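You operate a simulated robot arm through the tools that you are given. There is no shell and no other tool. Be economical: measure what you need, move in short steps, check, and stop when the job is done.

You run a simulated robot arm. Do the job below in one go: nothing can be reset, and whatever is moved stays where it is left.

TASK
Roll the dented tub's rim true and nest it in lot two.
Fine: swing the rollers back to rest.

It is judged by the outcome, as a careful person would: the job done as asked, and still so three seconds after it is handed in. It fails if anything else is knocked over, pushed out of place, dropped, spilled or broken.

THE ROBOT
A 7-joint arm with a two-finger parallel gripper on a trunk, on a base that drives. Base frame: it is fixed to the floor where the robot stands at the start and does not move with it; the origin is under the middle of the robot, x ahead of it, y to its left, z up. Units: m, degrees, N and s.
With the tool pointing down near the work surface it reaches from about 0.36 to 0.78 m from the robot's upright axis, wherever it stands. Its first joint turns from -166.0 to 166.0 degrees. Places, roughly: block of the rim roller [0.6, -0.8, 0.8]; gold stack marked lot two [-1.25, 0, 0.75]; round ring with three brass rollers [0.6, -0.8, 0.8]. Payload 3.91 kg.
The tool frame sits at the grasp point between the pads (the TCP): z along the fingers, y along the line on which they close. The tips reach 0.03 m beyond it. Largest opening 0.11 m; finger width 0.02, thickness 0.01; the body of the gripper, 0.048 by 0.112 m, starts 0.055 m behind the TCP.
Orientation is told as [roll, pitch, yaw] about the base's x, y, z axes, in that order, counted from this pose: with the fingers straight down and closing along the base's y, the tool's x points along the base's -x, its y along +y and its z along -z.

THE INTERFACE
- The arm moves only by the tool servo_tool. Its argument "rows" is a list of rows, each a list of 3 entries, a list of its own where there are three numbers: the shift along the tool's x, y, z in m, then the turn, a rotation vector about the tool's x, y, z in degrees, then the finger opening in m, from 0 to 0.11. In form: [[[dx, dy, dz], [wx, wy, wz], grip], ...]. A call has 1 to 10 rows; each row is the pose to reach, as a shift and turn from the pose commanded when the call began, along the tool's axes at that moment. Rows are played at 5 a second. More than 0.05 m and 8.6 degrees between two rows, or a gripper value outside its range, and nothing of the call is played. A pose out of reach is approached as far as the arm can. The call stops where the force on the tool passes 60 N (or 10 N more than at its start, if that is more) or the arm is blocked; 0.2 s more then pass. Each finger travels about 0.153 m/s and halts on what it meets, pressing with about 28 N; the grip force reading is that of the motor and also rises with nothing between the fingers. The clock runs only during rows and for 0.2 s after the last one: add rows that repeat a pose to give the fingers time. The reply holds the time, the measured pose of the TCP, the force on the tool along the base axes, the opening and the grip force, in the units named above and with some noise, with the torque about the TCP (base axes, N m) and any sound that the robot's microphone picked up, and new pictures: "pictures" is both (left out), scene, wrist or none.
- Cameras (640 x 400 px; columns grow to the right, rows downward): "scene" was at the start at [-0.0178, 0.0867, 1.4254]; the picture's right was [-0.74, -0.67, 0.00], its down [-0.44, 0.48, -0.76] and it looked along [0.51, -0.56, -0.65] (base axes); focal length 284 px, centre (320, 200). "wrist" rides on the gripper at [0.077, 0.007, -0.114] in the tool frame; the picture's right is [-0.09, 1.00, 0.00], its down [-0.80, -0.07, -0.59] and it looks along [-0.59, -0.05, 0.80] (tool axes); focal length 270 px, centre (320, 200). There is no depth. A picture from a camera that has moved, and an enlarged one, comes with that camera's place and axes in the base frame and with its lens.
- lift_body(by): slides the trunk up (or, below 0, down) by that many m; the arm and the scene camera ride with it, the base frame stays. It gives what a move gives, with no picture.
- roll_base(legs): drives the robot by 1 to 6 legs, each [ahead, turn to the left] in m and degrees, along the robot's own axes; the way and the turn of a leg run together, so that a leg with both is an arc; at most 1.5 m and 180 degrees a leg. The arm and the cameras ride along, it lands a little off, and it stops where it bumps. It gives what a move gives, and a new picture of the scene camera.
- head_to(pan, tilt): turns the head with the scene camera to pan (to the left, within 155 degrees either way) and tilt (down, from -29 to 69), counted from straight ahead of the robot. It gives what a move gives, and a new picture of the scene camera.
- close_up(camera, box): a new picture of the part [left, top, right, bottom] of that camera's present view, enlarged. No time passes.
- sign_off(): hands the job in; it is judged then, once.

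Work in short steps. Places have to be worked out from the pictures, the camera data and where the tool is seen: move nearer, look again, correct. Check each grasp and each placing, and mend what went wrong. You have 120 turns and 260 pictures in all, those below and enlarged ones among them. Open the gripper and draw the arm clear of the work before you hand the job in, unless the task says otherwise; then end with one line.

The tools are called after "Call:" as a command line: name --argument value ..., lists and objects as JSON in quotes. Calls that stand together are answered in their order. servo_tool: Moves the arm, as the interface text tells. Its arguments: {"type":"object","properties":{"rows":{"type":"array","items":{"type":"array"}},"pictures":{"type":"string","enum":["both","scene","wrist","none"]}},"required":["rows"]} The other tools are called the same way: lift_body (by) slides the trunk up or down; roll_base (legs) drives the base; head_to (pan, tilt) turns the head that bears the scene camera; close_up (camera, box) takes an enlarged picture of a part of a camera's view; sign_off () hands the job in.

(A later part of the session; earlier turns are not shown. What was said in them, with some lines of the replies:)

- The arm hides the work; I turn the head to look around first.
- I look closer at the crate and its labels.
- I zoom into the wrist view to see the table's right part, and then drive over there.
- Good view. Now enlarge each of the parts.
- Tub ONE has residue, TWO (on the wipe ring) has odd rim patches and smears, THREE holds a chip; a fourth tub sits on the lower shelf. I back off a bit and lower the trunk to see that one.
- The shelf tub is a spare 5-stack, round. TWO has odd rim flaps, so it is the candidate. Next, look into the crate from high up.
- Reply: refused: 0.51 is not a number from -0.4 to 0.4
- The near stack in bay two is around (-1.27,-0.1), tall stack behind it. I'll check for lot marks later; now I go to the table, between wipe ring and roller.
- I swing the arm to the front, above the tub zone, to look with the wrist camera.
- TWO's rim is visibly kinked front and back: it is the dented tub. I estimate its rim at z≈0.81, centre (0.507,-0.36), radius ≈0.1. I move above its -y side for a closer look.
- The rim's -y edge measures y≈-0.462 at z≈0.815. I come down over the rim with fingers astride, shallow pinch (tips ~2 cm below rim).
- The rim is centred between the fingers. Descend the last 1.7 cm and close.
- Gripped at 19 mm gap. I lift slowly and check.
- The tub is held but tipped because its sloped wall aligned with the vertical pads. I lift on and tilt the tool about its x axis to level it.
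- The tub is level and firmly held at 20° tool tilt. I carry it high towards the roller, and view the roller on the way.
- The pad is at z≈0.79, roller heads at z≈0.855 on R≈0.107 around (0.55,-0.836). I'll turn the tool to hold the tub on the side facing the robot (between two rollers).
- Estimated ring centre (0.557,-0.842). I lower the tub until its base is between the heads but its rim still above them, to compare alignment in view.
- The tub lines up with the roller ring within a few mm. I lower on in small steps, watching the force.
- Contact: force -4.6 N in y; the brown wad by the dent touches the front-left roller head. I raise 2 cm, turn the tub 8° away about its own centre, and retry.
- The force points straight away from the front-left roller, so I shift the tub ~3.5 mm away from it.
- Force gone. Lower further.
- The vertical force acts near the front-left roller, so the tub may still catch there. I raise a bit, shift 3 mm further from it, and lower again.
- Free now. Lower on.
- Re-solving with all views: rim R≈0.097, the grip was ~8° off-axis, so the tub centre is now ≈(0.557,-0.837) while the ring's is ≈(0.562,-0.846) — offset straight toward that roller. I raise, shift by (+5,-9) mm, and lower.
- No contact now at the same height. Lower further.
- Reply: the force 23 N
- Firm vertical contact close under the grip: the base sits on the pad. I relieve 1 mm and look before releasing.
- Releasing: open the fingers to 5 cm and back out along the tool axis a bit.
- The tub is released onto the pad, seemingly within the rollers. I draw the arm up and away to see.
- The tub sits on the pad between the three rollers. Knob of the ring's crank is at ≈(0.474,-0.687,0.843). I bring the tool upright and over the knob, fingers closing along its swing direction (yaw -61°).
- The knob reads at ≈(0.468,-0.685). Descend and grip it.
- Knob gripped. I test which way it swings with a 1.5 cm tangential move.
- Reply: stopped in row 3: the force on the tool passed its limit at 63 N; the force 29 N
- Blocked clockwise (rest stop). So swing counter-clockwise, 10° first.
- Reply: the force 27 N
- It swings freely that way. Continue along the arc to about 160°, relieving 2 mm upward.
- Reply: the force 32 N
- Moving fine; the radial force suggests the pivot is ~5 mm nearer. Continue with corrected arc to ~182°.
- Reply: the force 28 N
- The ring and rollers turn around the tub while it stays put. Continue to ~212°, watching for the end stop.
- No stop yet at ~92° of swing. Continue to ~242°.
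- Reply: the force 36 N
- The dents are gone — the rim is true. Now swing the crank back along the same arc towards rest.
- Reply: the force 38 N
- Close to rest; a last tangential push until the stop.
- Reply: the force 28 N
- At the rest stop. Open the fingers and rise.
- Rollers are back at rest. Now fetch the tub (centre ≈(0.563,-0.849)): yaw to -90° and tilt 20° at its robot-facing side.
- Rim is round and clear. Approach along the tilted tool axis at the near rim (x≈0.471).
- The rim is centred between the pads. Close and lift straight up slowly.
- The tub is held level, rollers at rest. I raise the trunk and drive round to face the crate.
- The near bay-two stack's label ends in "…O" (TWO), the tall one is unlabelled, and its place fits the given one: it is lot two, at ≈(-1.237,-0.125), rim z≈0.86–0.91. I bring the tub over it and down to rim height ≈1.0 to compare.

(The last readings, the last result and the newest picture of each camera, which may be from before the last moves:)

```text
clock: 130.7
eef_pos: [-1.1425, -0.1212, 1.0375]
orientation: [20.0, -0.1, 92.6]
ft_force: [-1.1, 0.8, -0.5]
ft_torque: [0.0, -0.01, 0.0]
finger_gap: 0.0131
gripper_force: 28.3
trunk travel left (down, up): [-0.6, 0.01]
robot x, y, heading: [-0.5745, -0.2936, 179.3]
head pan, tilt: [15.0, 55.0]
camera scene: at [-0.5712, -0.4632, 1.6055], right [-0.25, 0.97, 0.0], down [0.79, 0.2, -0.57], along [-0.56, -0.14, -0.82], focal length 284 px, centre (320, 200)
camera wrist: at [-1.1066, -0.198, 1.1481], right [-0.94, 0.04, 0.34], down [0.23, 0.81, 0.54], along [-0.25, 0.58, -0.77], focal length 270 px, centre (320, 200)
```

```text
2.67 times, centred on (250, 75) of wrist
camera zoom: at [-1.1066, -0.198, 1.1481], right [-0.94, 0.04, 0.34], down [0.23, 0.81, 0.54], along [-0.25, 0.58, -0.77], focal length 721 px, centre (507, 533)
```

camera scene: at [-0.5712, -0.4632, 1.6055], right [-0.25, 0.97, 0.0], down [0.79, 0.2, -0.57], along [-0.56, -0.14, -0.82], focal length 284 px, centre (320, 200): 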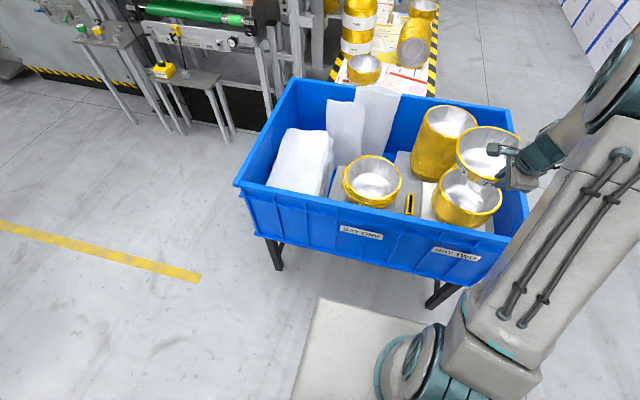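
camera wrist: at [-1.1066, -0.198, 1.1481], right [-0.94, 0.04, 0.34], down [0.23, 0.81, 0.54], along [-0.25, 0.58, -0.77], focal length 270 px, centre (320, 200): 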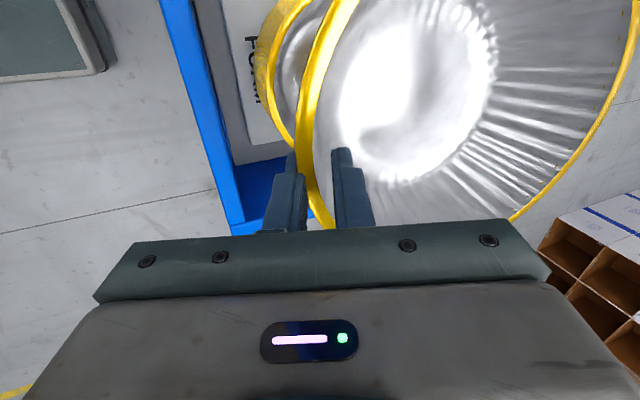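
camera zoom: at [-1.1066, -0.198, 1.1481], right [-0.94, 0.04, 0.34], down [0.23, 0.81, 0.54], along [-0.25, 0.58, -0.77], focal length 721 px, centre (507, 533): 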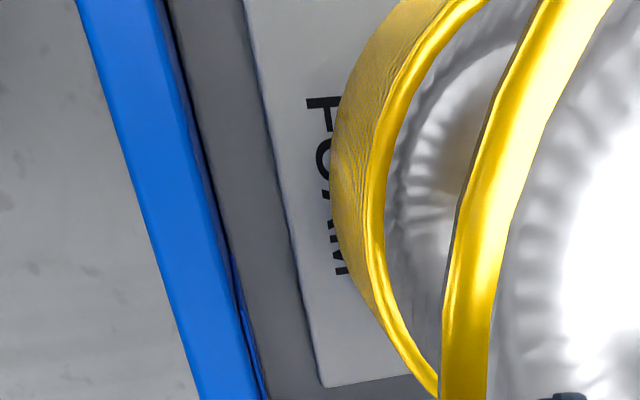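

That pad reads FOAM; stack C≈(-1.252,-0.115), rim z≈0.845; the held tub's centre is ≈(-1.228,-0.150). I shift by (-25,+35) mm and go down 10 cm.

Call:
servo_tool --rows '[[[-0.018, 0.011, 0.004], [0, 0, 0], 0.0], [[-0.0361, 0.022, 0.008], [0, 0, 0], 0.0], [[-0.0361, 0.0105, 0.0394], [0, 0, 0], 0.0], [[-0.0361, -0.001, 0.0707], [0, 0, 0], 0.0], [[-0.0361, -0.0122, 0.102], [0, 0, 0], 0.0], [[-0.0361, -0.0122, 0.102], [0, 0, 0], 0.0]]'

Call:
close_up --camera "scene" --box '[405, 110, 525, 240]'

Call:
close_up --camera "wrist" --box '[160, 0, 400, 240]'

```text
clock: 132.1
eef_pos: [-1.1665, -0.0866, 0.9397]
orientation: [19.9, -0.1, 92.7]
ft_force: [0.5, -0.1, 0.3]
ft_torque: [0.01, 0.03, 0.01]
finger_gap: 0.0133
gripper_force: 28.3
trunk travel left (down, up): [-0.6, 0.01]
robot x, y, heading: [-0.578, -0.2913, 179.5]
head pan, tilt: [15.0, 55.0]
camera scene: at [-0.5713, -0.4631, 1.6056], right [-0.25, 0.97, 0.0], down [0.79, 0.2, -0.57], along [-0.56, -0.14, -0.82], focal length 284 px, centre (320, 200)
camera wrist: at [-1.1321, -0.1623, 1.0484], right [-0.94, 0.04, 0.34], down [0.23, 0.81, 0.54], along [-0.25, 0.58, -0.77], focal length 270 px, centre (320, 200)
```

scene: 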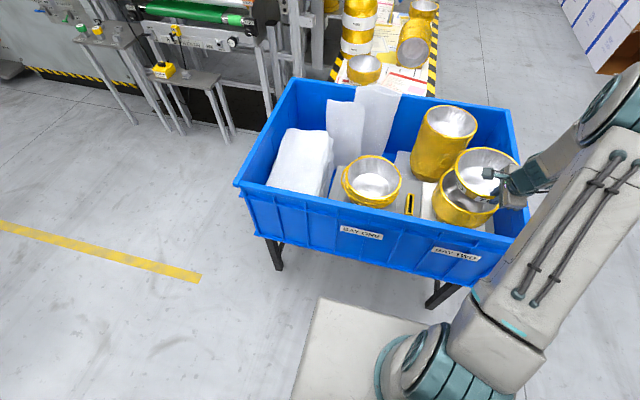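
wrist: 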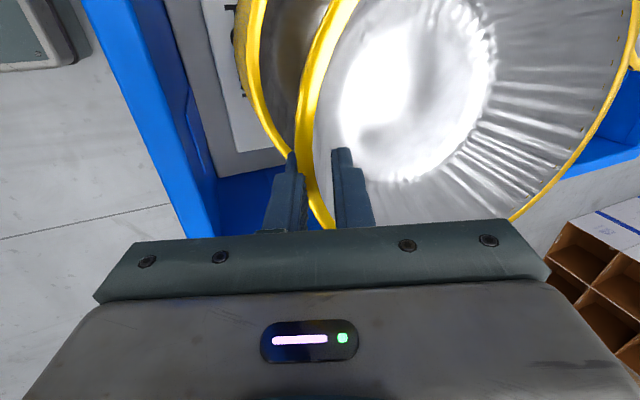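

```text
3.08 times, centred on (465, 175) of scene
camera zoom: at [-0.5713, -0.4631, 1.6056], right [-0.25, 0.97, 0.0], down [0.79, 0.2, -0.57], along [-0.56, -0.14, -0.82], focal length 874 px, centre (-126, 277)
```

zoom: 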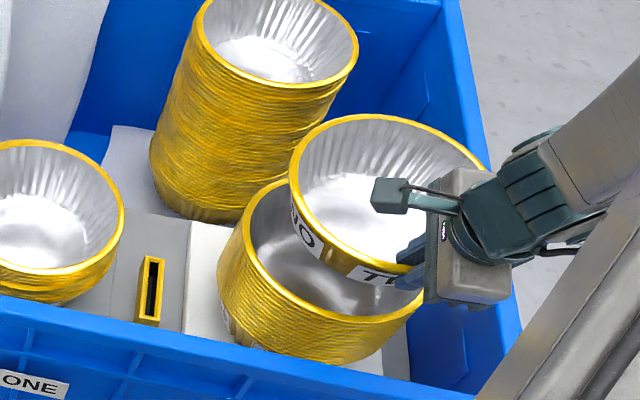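

```text
1.67 times, centred on (280, 120) of wrist
camera zoom: at [-1.1321, -0.1623, 1.0484], right [-0.94, 0.04, 0.34], down [0.23, 0.81, 0.54], along [-0.25, 0.58, -0.77], focal length 450 px, centre (387, 333)
```

zoom: 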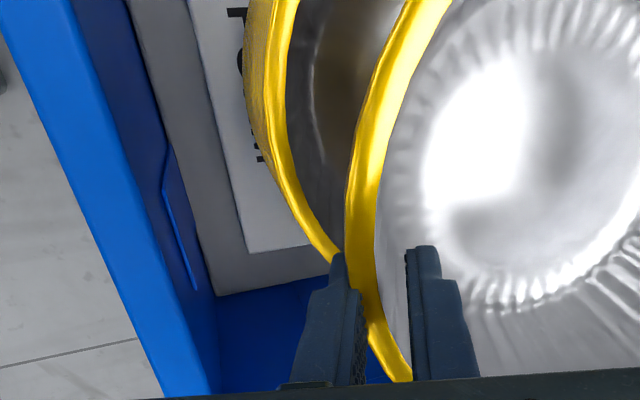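

Model and image agree the tub is concentric over the stack. I lower into the stack, stepwise, watching the force.

Call:
servo_tool --rows '[[[0, -0.0068, 0.0188], [0, 0, 0], 0.0], [[0, -0.0137, 0.0376], [0, 0, 0], 0.0], [[0, -0.0185, 0.051], [0, 0, 0], 0.0], [[0, -0.0185, 0.051], [0, 0, 0], 0.0]]' --pictures "wrist"

Call:
close_up --camera "scene" --box '[405, 110, 525, 240]'

```text
clock: 133.1
eef_pos: [-1.1667, -0.0863, 0.8873]
orientation: [20.1, -0.2, 92.8]
ft_force: [5.3, -3.9, 21.5]
ft_torque: [0.13, 0.83, 0.15]
finger_gap: 0.0131
gripper_force: 27.5
trunk travel left (down, up): [-0.6, 0.01]
robot x, y, heading: [-0.5798, -0.2915, 179.4]
head pan, tilt: [15.0, 55.0]
camera wrist: at [-1.1307, -0.1624, 0.9967], right [-0.94, 0.04, 0.34], down [0.23, 0.81, 0.54], along [-0.25, 0.58, -0.77], focal length 270 px, centre (320, 200)
```

wrist: 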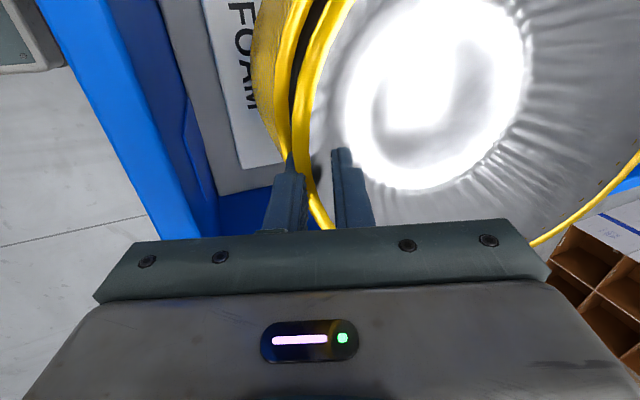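

```text
3.08 times, centred on (465, 175) of scene
camera zoom: at [-0.5683, -0.4643, 1.6057], right [-0.25, 0.97, 0.0], down [0.79, 0.21, -0.57], along [-0.56, -0.14, -0.82], focal length 874 px, centre (-126, 277)
```

zoom: 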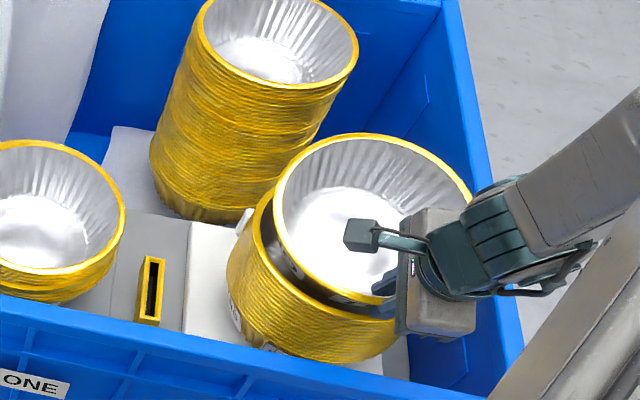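

Contact of 21 N: relieve by raising 8 mm and re-check alignment.

Call:
servo_tool --rows '[[[0, 0.0014, -0.0038], [0, 0, 0], 0.0], [[0, 0.0034, -0.0094], [0, 0, 0], 0.0], [[0, 0.0034, -0.0094], [0, 0, 0], 0.0]]' --pictures "none"

Call:
close_up --camera "scene" --box '[425, 140, 505, 230]'

Call:
close_up --camera "wrist" --box '[200, 0, 400, 200]'

```text
clock: 133.9
eef_pos: [-1.1654, -0.0838, 0.8944]
orientation: [19.8, -0.1, 92.7]
ft_force: [-0.9, -0.6, -1.1]
ft_torque: [-0.03, 0.0, 0.04]
finger_gap: 0.0127
gripper_force: 28.4
trunk travel left (down, up): [-0.6, 0.01]
robot x, y, heading: [-0.5789, -0.2956, 179.6]
head pan, tilt: [15.0, 55.0]
```

```text
4.44 times, centred on (465, 185) of scene
camera zoom: at [-0.5715, -0.463, 1.6055], right [-0.25, 0.97, 0.0], down [0.79, 0.2, -0.57], along [-0.56, -0.14, -0.82], focal length 1263 px, centre (-324, 267)
```

zoom: 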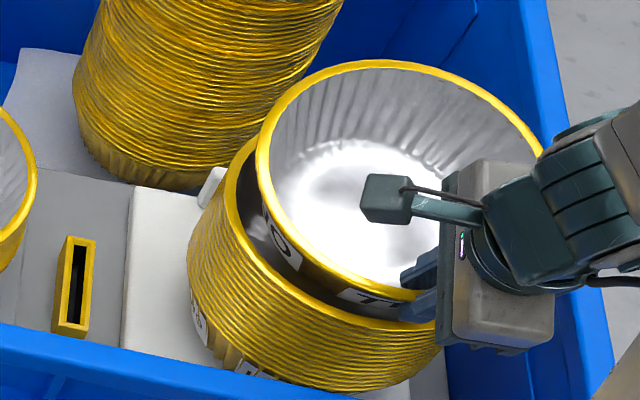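

```text
2.00 times, centred on (300, 100) of wrist
camera zoom: at [-1.1315, -0.1609, 1.0038], right [-0.94, 0.05, 0.34], down [0.23, 0.81, 0.54], along [-0.25, 0.58, -0.77], focal length 541 px, centre (360, 400)
```

zoom: 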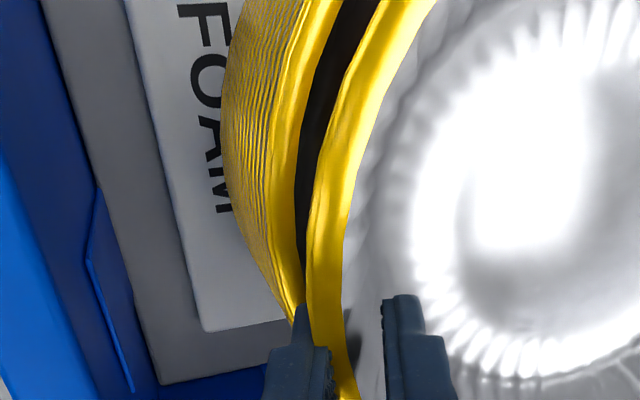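

The base is inside the stack, and the outer finger sits in the gap near the wall. Shift (-10,-6) mm to give the finger room, then lower gently.

Call:
servo_tool --rows '[[[0.0055, 0.0097, 0.0035], [0, 0, 0], 0.0], [[0.0055, 0.0083, 0.0073], [0, 0, 0], 0.0], [[0.0055, 0.0069, 0.011], [0, 0, 0], 0.0], [[0.0055, 0.0069, 0.011], [0, 0, 0], 0.0]]' --pictures "none"

```text
clock: 134.9
eef_pos: [-1.177, -0.0907, 0.8865]
orientation: [20.0, 0.0, 92.7]
ft_force: [-0.4, 0.0, 4.3]
ft_torque: [0.01, 0.18, 0.0]
finger_gap: 0.0129
gripper_force: 27.8
trunk travel left (down, up): [-0.6, 0.01]
robot x, y, heading: [-0.5808, -0.2967, 179.5]
head pan, tilt: [15.0, 55.0]
```

Call:
servo_tool --rows '[[[0, -0.001, 0.0028], [0, 0, 0], 0.0], [[0, -0.001, 0.0028], [0, 0, 0], 0.0]]' --pictures "wrist"

Call:
close_up --camera "scene" --box '[425, 140, 505, 230]'

```text
clock: 135.5
eef_pos: [-1.1772, -0.0901, 0.8846]
orientation: [20.0, -0.2, 92.6]
ft_force: [0.1, 0.7, 14.2]
ft_torque: [0.03, 0.37, 0.11]
finger_gap: 0.0124
gripper_force: 28.0
trunk travel left (down, up): [-0.6, 0.01]
robot x, y, heading: [-0.5781, -0.2943, 179.3]
head pan, tilt: [15.0, 55.0]
camera wrist: at [-1.1417, -0.168, 0.9945], right [-0.94, 0.04, 0.34], down [0.23, 0.81, 0.54], along [-0.25, 0.58, -0.77], focal length 270 px, centre (320, 200)
```

wrist: 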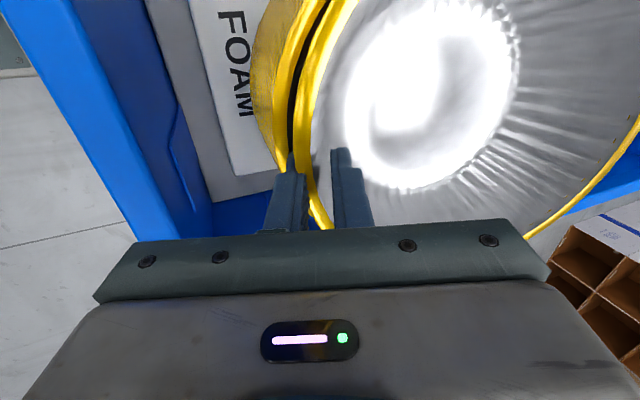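

```text
4.44 times, centred on (465, 185) of scene
camera zoom: at [-0.5697, -0.4635, 1.6056], right [-0.25, 0.97, 0.0], down [0.79, 0.2, -0.57], along [-0.56, -0.14, -0.82], focal length 1263 px, centre (-324, 267)
```

zoom: 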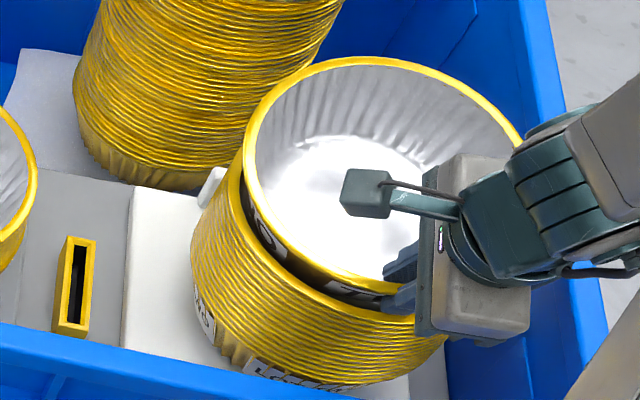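

The outer fingertip now meets the stack's rim. I relieve 3 mm, then release by opening the inner finger only (shifting the tool inward as it opens), so the stack isn't pushed.

Call:
servo_tool --rows '[[[0, 0.001, -0.0028], [0, 0, 0], 0.0], [[0, 0.0035, -0.0028], [0, 0, 0], 0.018], [[0, 0.007, -0.0028], [0, 0, 0], 0.026], [[0, 0.007, -0.0028], [0, 0, 0], 0.026]]' --pictures "wrist"

Call:
close_up --camera "scene" --box '[425, 140, 505, 230]'

```text
clock: 136.5
eef_pos: [-1.1829, -0.0909, 0.8876]
orientation: [19.8, -0.1, 92.6]
ft_force: [0.8, 0.0, 0.0]
ft_torque: [0.02, -0.05, 0.0]
finger_gap: 0.0261
gripper_force: 0.1
trunk travel left (down, up): [-0.6, 0.01]
robot x, y, heading: [-0.5748, -0.2923, 179.7]
head pan, tilt: [15.0, 55.0]
camera wrist: at [-1.1479, -0.1678, 0.998], right [-0.94, 0.04, 0.34], down [0.23, 0.81, 0.54], along [-0.25, 0.58, -0.77], focal length 270 px, centre (320, 200)
```

wrist: 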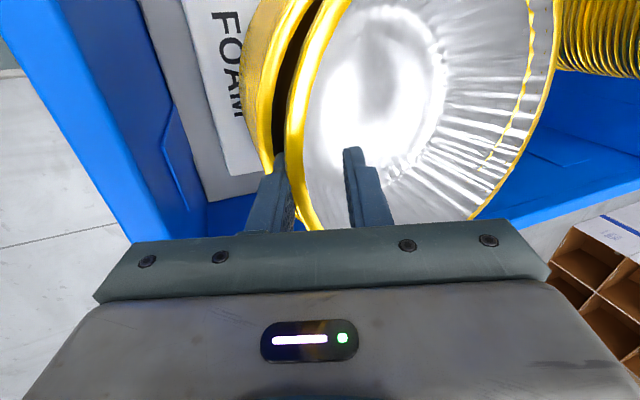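

```text
4.44 times, centred on (465, 185) of scene
camera zoom: at [-0.5713, -0.463, 1.6055], right [-0.25, 0.97, 0.0], down [0.79, 0.2, -0.57], along [-0.56, -0.14, -0.82], focal length 1263 px, centre (-324, 267)
```

zoom: 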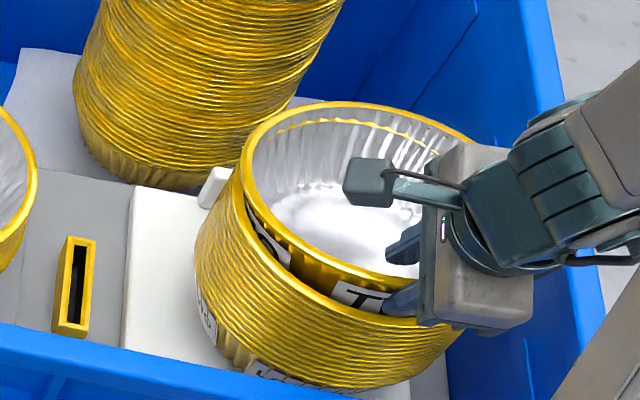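

The far side has nested; the near side still hangs on the finger. I withdraw along the finger axis slowly.

Call:
servo_tool --rows '[[[0, 0, -0.01], [0, 0, 0], 0.026], [[0, 0, -0.02], [0, 0, 0], 0.028], [[0, 0, -0.035], [0, 0, 0], 0.03], [[0, 0, -0.06], [0, 0, 0], 0.03], [[0, 0, -0.1], [0, 0, 0], 0.03], [[0, 0, -0.14], [0, 0, 0], 0.03]]' --pictures "wrist"

Call:
close_up --camera "scene" --box '[405, 120, 525, 240]'

```text
clock: 137.9
eef_pos: [-1.133, -0.0893, 1.0185]
orientation: [19.8, -0.1, 92.6]
ft_force: [-0.3, -0.1, -0.6]
ft_torque: [0.0, 0.01, 0.0]
finger_gap: 0.03
gripper_force: 0.1
trunk travel left (down, up): [-0.6, 0.01]
robot x, y, heading: [-0.5804, -0.2974, 179.3]
head pan, tilt: [15.0, 55.0]
camera wrist: at [-1.0984, -0.1663, 1.1296], right [-0.94, 0.04, 0.34], down [0.23, 0.81, 0.54], along [-0.25, 0.58, -0.77], focal length 270 px, centre (320, 200)
```

wrist: 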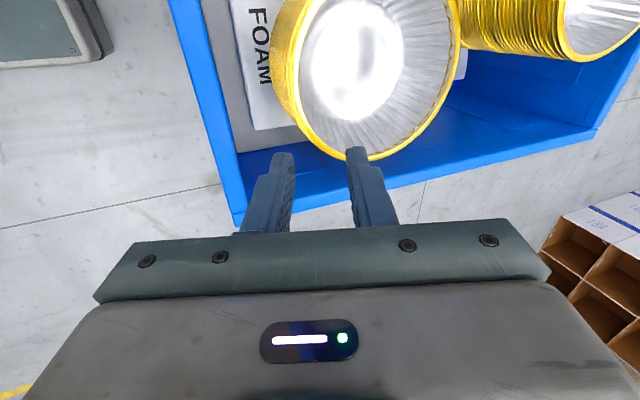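

```text
3.33 times, centred on (465, 180) of scene
camera zoom: at [-0.5704, -0.4634, 1.6054], right [-0.25, 0.97, 0.0], down [0.79, 0.2, -0.57], along [-0.56, -0.14, -0.82], focal length 947 px, centre (-163, 267)
```

zoom: 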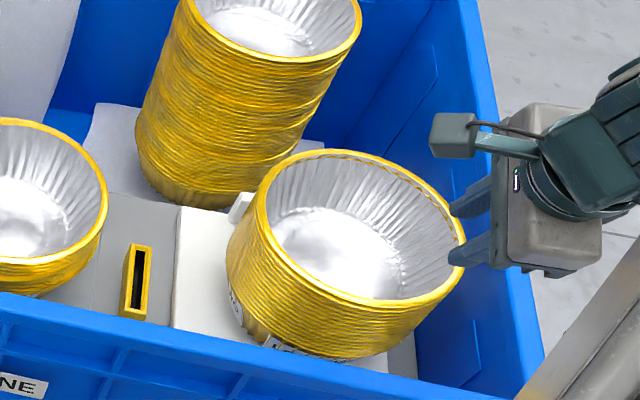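

It nested. I check the fit and whether the stack moved, using the same view as before.

Call:
close_up --camera "scene" --box '[395, 100, 515, 235]'

Call:
close_up --camera "scene" --box '[425, 150, 495, 230]'

Call:
close_up --camera "wrist" --box '[220, 0, 480, 170]'

```text
2.96 times, centred on (455, 168) of scene
camera zoom: at [-0.5704, -0.4634, 1.6054], right [-0.25, 0.97, 0.0], down [0.79, 0.2, -0.57], along [-0.56, -0.14, -0.82], focal length 842 px, centre (-80, 296)
```

zoom: 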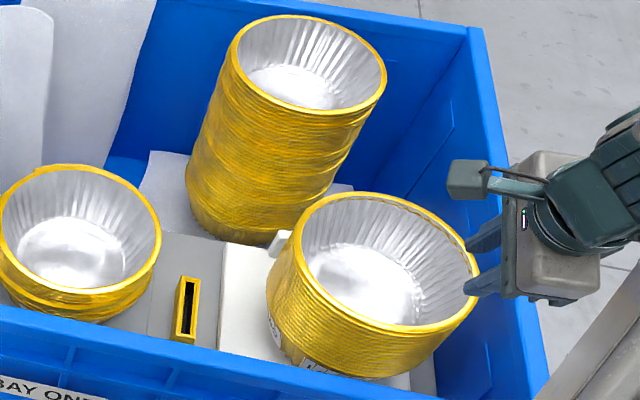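

```text
5.00 times, centred on (460, 190) of scene
camera zoom: at [-0.5704, -0.4634, 1.6054], right [-0.25, 0.97, 0.0], down [0.79, 0.2, -0.57], along [-0.56, -0.14, -0.82], focal length 1421 px, centre (-380, 250)
```

zoom: 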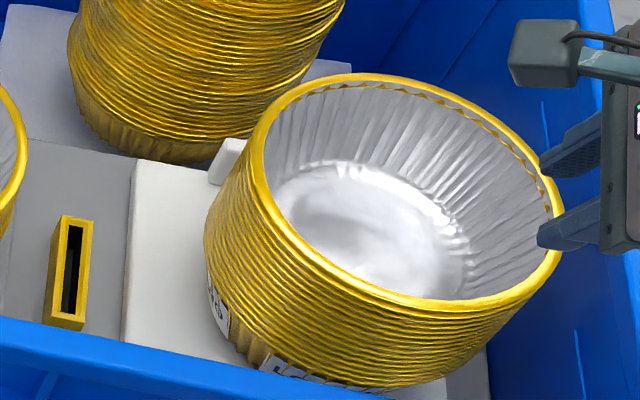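

```text
2.35 times, centred on (350, 85) of wrist
camera zoom: at [-1.0984, -0.1663, 1.1296], right [-0.94, 0.04, 0.34], down [0.23, 0.81, 0.54], along [-0.25, 0.58, -0.77], focal length 636 px, centre (249, 471)
```

zoom: 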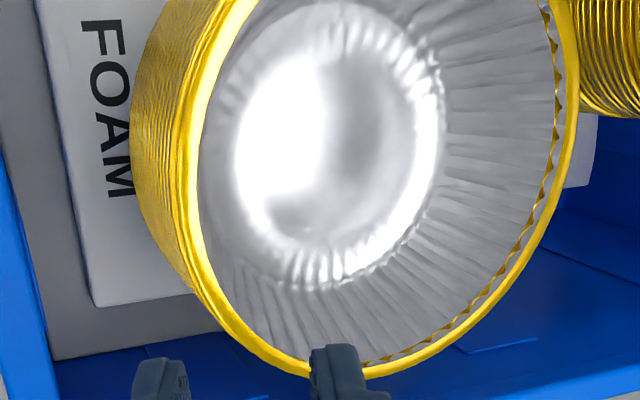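

The tub is fully nested; the stack slid about 2 cm (≈(-1,+2) cm) during nesting. I'll gently nudge it back from inside with closed, upright fingers. First go above its centre and look.

Call:
servo_tool --rows '[[[0, 0, -0.03], [0, 0, 0], 0.03], [[0, 0, -0.03], [7, 0, 0], 0.01], [[0, 0, -0.03], [14, 0, 0], 0.0], [[0, 0, -0.03], [20, 0, 0], 0.0]]' --pictures "none"

Call:
servo_tool --rows '[[[0, 0.04, 0], [0, 0, 0], 0.0], [[0, 0.08, 0], [0, 0, 0], 0.0], [[0, 0.114, 0], [0, 0, 0], 0.0], [[0, 0.114, 0], [0, 0, 0], 0.0]]'

```text
clock: 138.9
eef_pos: [-1.1257, -0.0882, 1.0479]
orientation: [-0.4, -0.1, 92.5]
ft_force: [-0.8, 0.0, -0.2]
ft_torque: [-0.02, 0.01, -0.01]
finger_gap: 0.0
gripper_force: 27.9
trunk travel left (down, up): [-0.6, 0.01]
robot x, y, heading: [-0.5773, -0.2952, 179.2]
head pan, tilt: [15.0, 55.0]
```

```text
clock: 139.9
eef_pos: [-1.2394, -0.0919, 1.0468]
orientation: [-0.2, 0.0, 92.6]
ft_force: [0.8, -0.6, 0.0]
ft_torque: [0.01, 0.0, -0.02]
finger_gap: 0.0
gripper_force: 28.0
trunk travel left (down, up): [-0.6, 0.01]
robot x, y, heading: [-0.5783, -0.2928, 179.4]
head pan, tilt: [15.0, 55.0]
camera scene: at [-0.5712, -0.4631, 1.6056], right [-0.25, 0.97, 0.0], down [0.79, 0.2, -0.57], along [-0.56, -0.14, -0.82], focal length 284 px, centre (320, 200)
camera wrist: at [-1.2441, -0.1704, 1.1619], right [-1.0, 0.04, 0.0], down [0.03, 0.8, 0.6], along [0.03, 0.6, -0.8], focal length 270 px, centre (320, 200)
```

scene: 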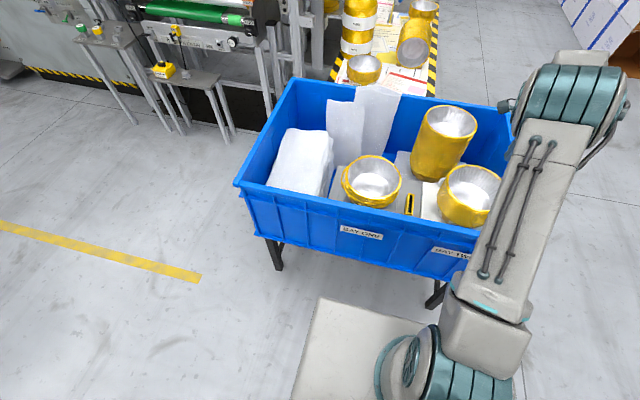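
wrist: 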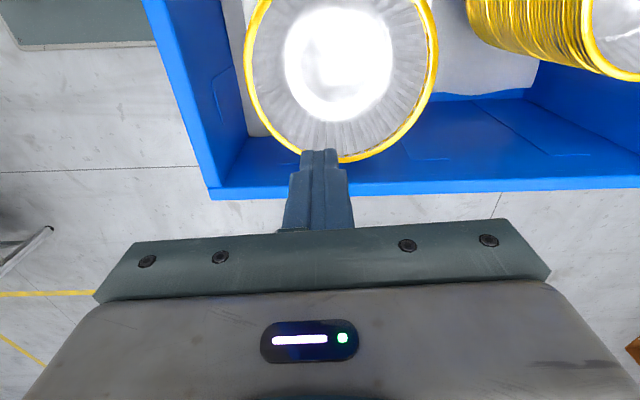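

Top view gives the stack centre at (-1.261,-0.0965), original ≈(-1.25,-0.116). I lower the closed fingers inside the top tub, off its floor.

Call:
servo_tool --rows '[[[0.0036, 0.0223, 0.02], [0, 0, 0], 0.0], [[0.0036, 0.0223, 0.065], [0, 0, 0], 0.0], [[0.0036, 0.0223, 0.11], [0, 0, 0], 0.0], [[0.0036, 0.0223, 0.155], [0, 0, 0], 0.0], [[0.0036, 0.0223, 0.195], [0, 0, 0], 0.0]]' --pictures "none"

Call:
servo_tool --rows '[[[0.018, -0.0088, 0], [0, 0, 0], 0.0], [[0.036, -0.0176, 0], [0, 0, 0], 0.0], [[0.05, -0.0244, 0], [0, 0, 0], 0.0], [[0.058, -0.0284, 0], [0, 0, 0], 0.0]]' --pictures "wrist"

```text
clock: 141.1
eef_pos: [-1.262, -0.0966, 0.8532]
orientation: [-0.1, -0.1, 92.6]
ft_force: [0.3, -0.6, 0.4]
ft_torque: [0.01, 0.01, -0.01]
finger_gap: 0.0
gripper_force: 27.9
trunk travel left (down, up): [-0.6, 0.01]
robot x, y, heading: [-0.5753, -0.2912, 179.5]
head pan, tilt: [15.0, 55.0]
```

```text
clock: 142.1
eef_pos: [-1.2308, -0.1542, 0.8525]
orientation: [-0.2, -0.1, 92.7]
ft_force: [0.3, 0.7, 0.3]
ft_torque: [-0.01, 0.03, 0.01]
finger_gap: 0.0001
gripper_force: 27.9
trunk travel left (down, up): [-0.6, 0.01]
robot x, y, heading: [-0.5774, -0.2956, 179.5]
head pan, tilt: [15.0, 55.0]
camera wrist: at [-1.2348, -0.2335, 0.9669], right [-1.0, 0.04, 0.0], down [0.03, 0.8, 0.6], along [0.03, 0.6, -0.8], focal length 270 px, centre (320, 200)
```

wrist: 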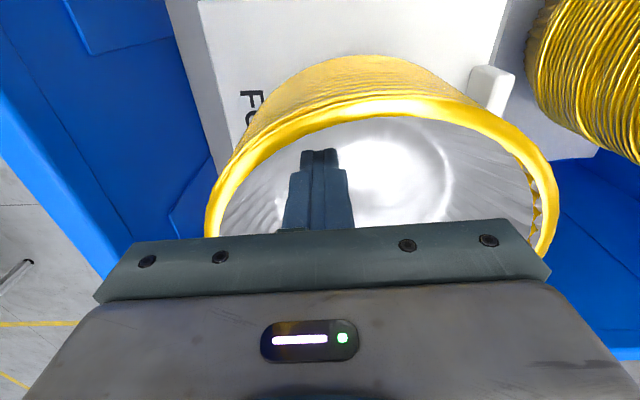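

Call:
servo_tool --rows '[[[0.004, -0.002, 0], [0, 0, 0], 0.0], [[0.008, -0.004, 0], [0, 0, 0], 0.0], [[0.012, -0.006, 0], [0, 0, 0], 0.0]]' --pictures "wrist"

```text
clock: 142.9
eef_pos: [-1.2243, -0.1667, 0.852]
orientation: [-0.2, -0.1, 92.6]
ft_force: [0.0, -0.8, 0.8]
ft_torque: [0.02, 0.02, 0.0]
finger_gap: 0.0
gripper_force: 27.6
trunk travel left (down, up): [-0.6, 0.01]
robot x, y, heading: [-0.5779, -0.2944, 179.2]
head pan, tilt: [15.0, 55.0]
camera wrist: at [-1.2279, -0.245, 0.9671], right [-1.0, 0.04, 0.0], down [0.03, 0.8, 0.6], along [0.03, 0.6, -0.8], focal length 270 px, centre (320, 200)
```

wrist: 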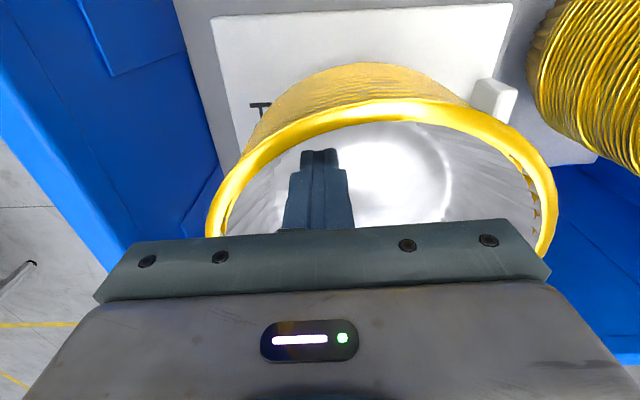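

The stack follows gently (forces <1 N); centre now ≈(-1.256,-0.1105). Push 6 mm more, then back off and rise.

Call:
servo_tool --rows '[[[0.003, -0.0015, 0], [0, 0, 0], 0.0], [[0.0055, -0.0028, 0], [0, 0, 0], 0.0], [[0.0055, -0.0028, 0], [0, 0, 0], 0.0], [[-0.02, 0.008, 0], [0, 0, 0], 0.0], [[-0.04, 0.016, -0.01], [0, 0, 0], 0.0], [[-0.04, 0.016, -0.055], [0, 0, 0], 0.0], [[-0.04, 0.016, -0.1], [0, 0, 0], 0.0], [[-0.04, 0.01, -0.145], [0, 0, 0], 0.0], [[-0.04, 0.0, -0.19], [0, 0, 0], 0.0]]' --pictures "wrist"

Call:
servo_tool --rows '[[[0, -0.045, -0.01], [0, 0, 0], 0.03], [[0, -0.09, -0.02], [0, 0, 0], 0.05], [[0, -0.135, -0.03], [0, 0, 0], 0.06], [[0, -0.18, -0.04], [0, 0, 0], 0.06]]' --pictures "scene"

Call:
close_up --camera "scene" --box '[395, 100, 515, 235]'

```text
clock: 144.9
eef_pos: [-1.2258, -0.1263, 1.0427]
orientation: [-0.2, 0.0, 92.7]
ft_force: [-0.4, 0.1, 0.5]
ft_torque: [0.02, 0.02, -0.03]
finger_gap: 0.0003
gripper_force: 28.1
trunk travel left (down, up): [-0.6, 0.01]
robot x, y, heading: [-0.5806, -0.2937, 179.1]
head pan, tilt: [15.0, 55.0]
camera wrist: at [-1.23, -0.2044, 1.1577], right [-1.0, 0.04, 0.0], down [0.03, 0.8, 0.6], along [0.03, 0.6, -0.8], focal length 270 px, centre (320, 200)
```

wrist: 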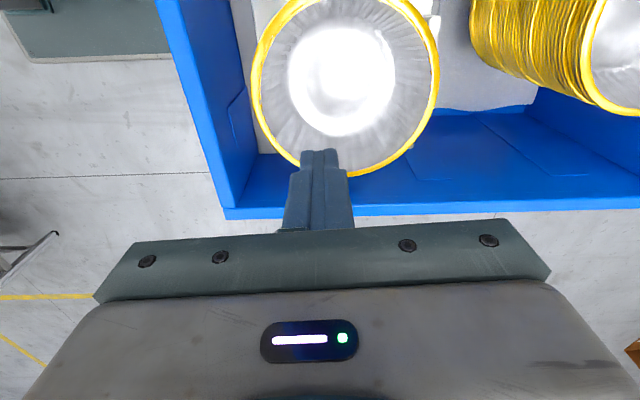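

```text
clock: 145.9
eef_pos: [-1.0448, -0.1184, 1.0837]
orientation: [-0.2, -0.1, 92.5]
ft_force: [0.2, -0.5, -0.5]
ft_torque: [0.0, -0.01, 0.01]
finger_gap: 0.0601
gripper_force: 0.1
trunk travel left (down, up): [-0.6, 0.01]
robot x, y, heading: [-0.5819, -0.2921, 179.6]
head pan, tilt: [15.0, 55.0]
camera scene: at [-0.5699, -0.4631, 1.6055], right [-0.25, 0.97, 0.0], down [0.79, 0.2, -0.57], along [-0.56, -0.14, -0.82], focal length 284 px, centre (320, 200)
```

scene: 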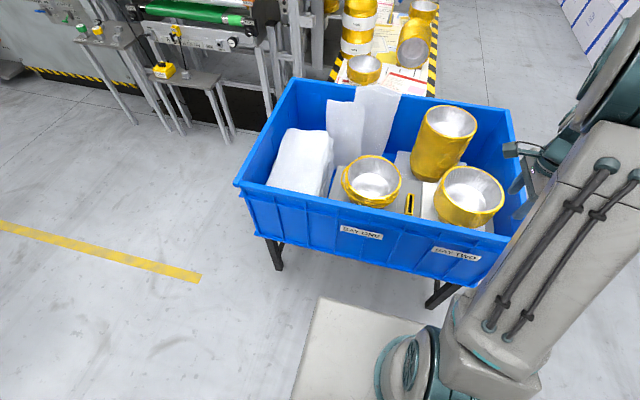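

```text
2.96 times, centred on (455, 168) of scene
camera zoom: at [-0.5699, -0.4631, 1.6055], right [-0.25, 0.97, 0.0], down [0.79, 0.2, -0.57], along [-0.56, -0.14, -0.82], focal length 842 px, centre (-80, 296)
```

zoom: 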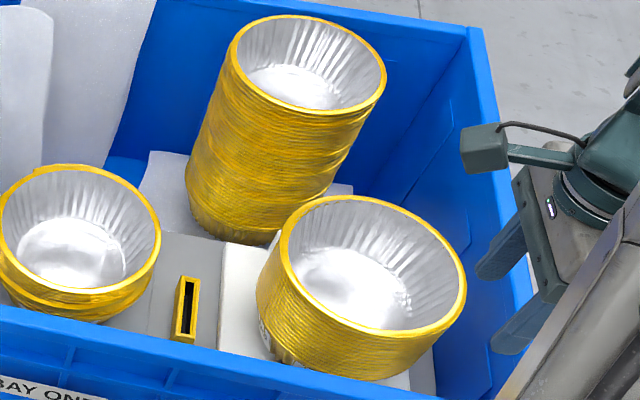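

The stack is within ~6 mm of its old place. A last close look at the nest and draw the arm clear.

Call:
close_up --camera "scene" --box '[430, 158, 490, 218]'

Call:
roll_base --legs '[[-0.2, 0]]'

Call:
head_to --pan 155 --tilt 35

```text
6.67 times, centred on (460, 188) of scene
camera zoom: at [-0.5699, -0.4631, 1.6055], right [-0.25, 0.97, 0.0], down [0.79, 0.2, -0.57], along [-0.56, -0.14, -0.82], focal length 1895 px, centre (-613, 280)
```

zoom: 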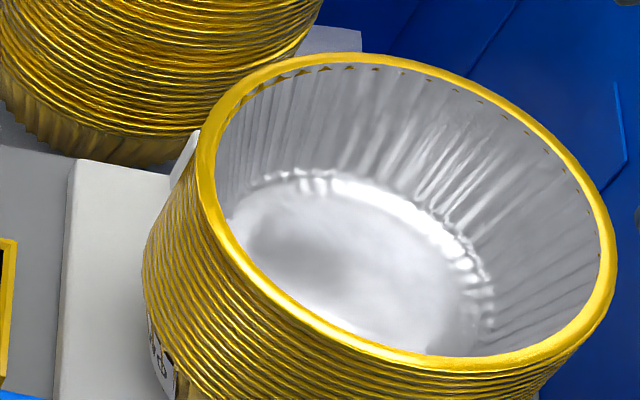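

```text
clock: 147.5
eef_pos: [-0.8454, -0.1203, 1.0848]
orientation: [0.0, -0.1, 92.7]
ft_force: [-0.2, -0.8, 0.2]
ft_torque: [-0.04, 0.02, 0.01]
finger_gap: 0.0602
gripper_force: 0.1
trunk travel left (down, up): [-0.6, 0.01]
robot x, y, heading: [-0.3793, -0.2966, 179.4]
head pan, tilt: [15.0, 55.0]
camera scene: at [-0.3703, -0.4649, 1.6056], right [-0.25, 0.97, 0.0], down [0.79, 0.2, -0.57], along [-0.56, -0.14, -0.82], focal length 284 px, centre (320, 200)
```

scene: 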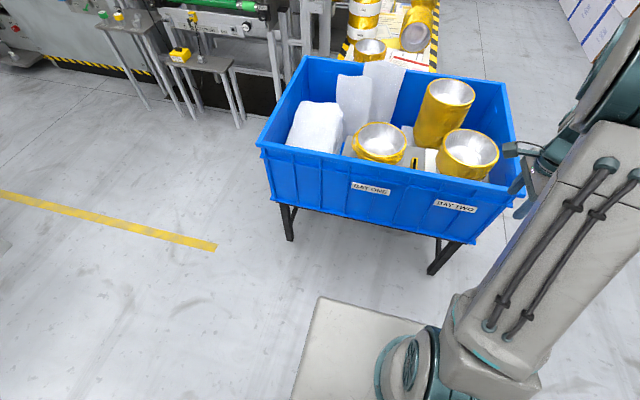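

```text
clock: 149.7
eef_pos: [-0.8462, -0.1188, 1.0832]
orientation: [-0.2, -0.1, 92.7]
ft_force: [0.2, -0.4, 0.6]
ft_torque: [0.01, -0.02, 0.0]
finger_gap: 0.0602
gripper_force: 0.0
trunk travel left (down, up): [-0.6, 0.01]
robot x, y, heading: [-0.3813, -0.292, 179.5]
head pan, tilt: [154.7, 35.0]
camera scene: at [-0.2223, -0.4852, 1.6338], right [-0.44, -0.9, 0.0], down [-0.52, 0.25, -0.82], along [0.74, -0.36, -0.57], focal length 284 px, centre (320, 200)
```

scene: 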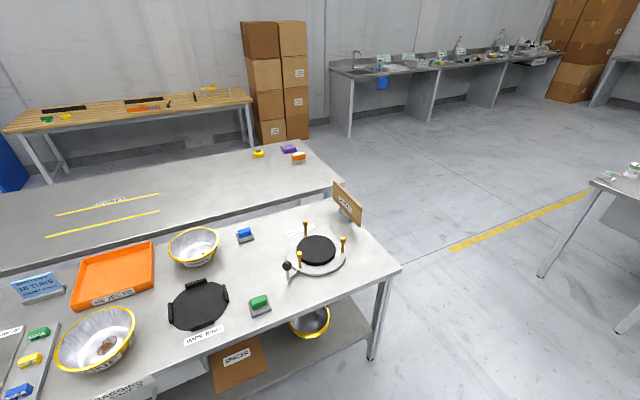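

The tub is nested flush, the rollers and crank are at rest, the other items are untouched, and the gripper is open and clear, so I hand in.

Call:
sign_off

```text
The job is handed in.
```

I rolled the dented tub (TWO) true and nested it flush in the lot two stack. The rollers and crank are back at rest. The stack slid about 2 cm during nesting; I nudged it back to within about 6 mm of where it was.
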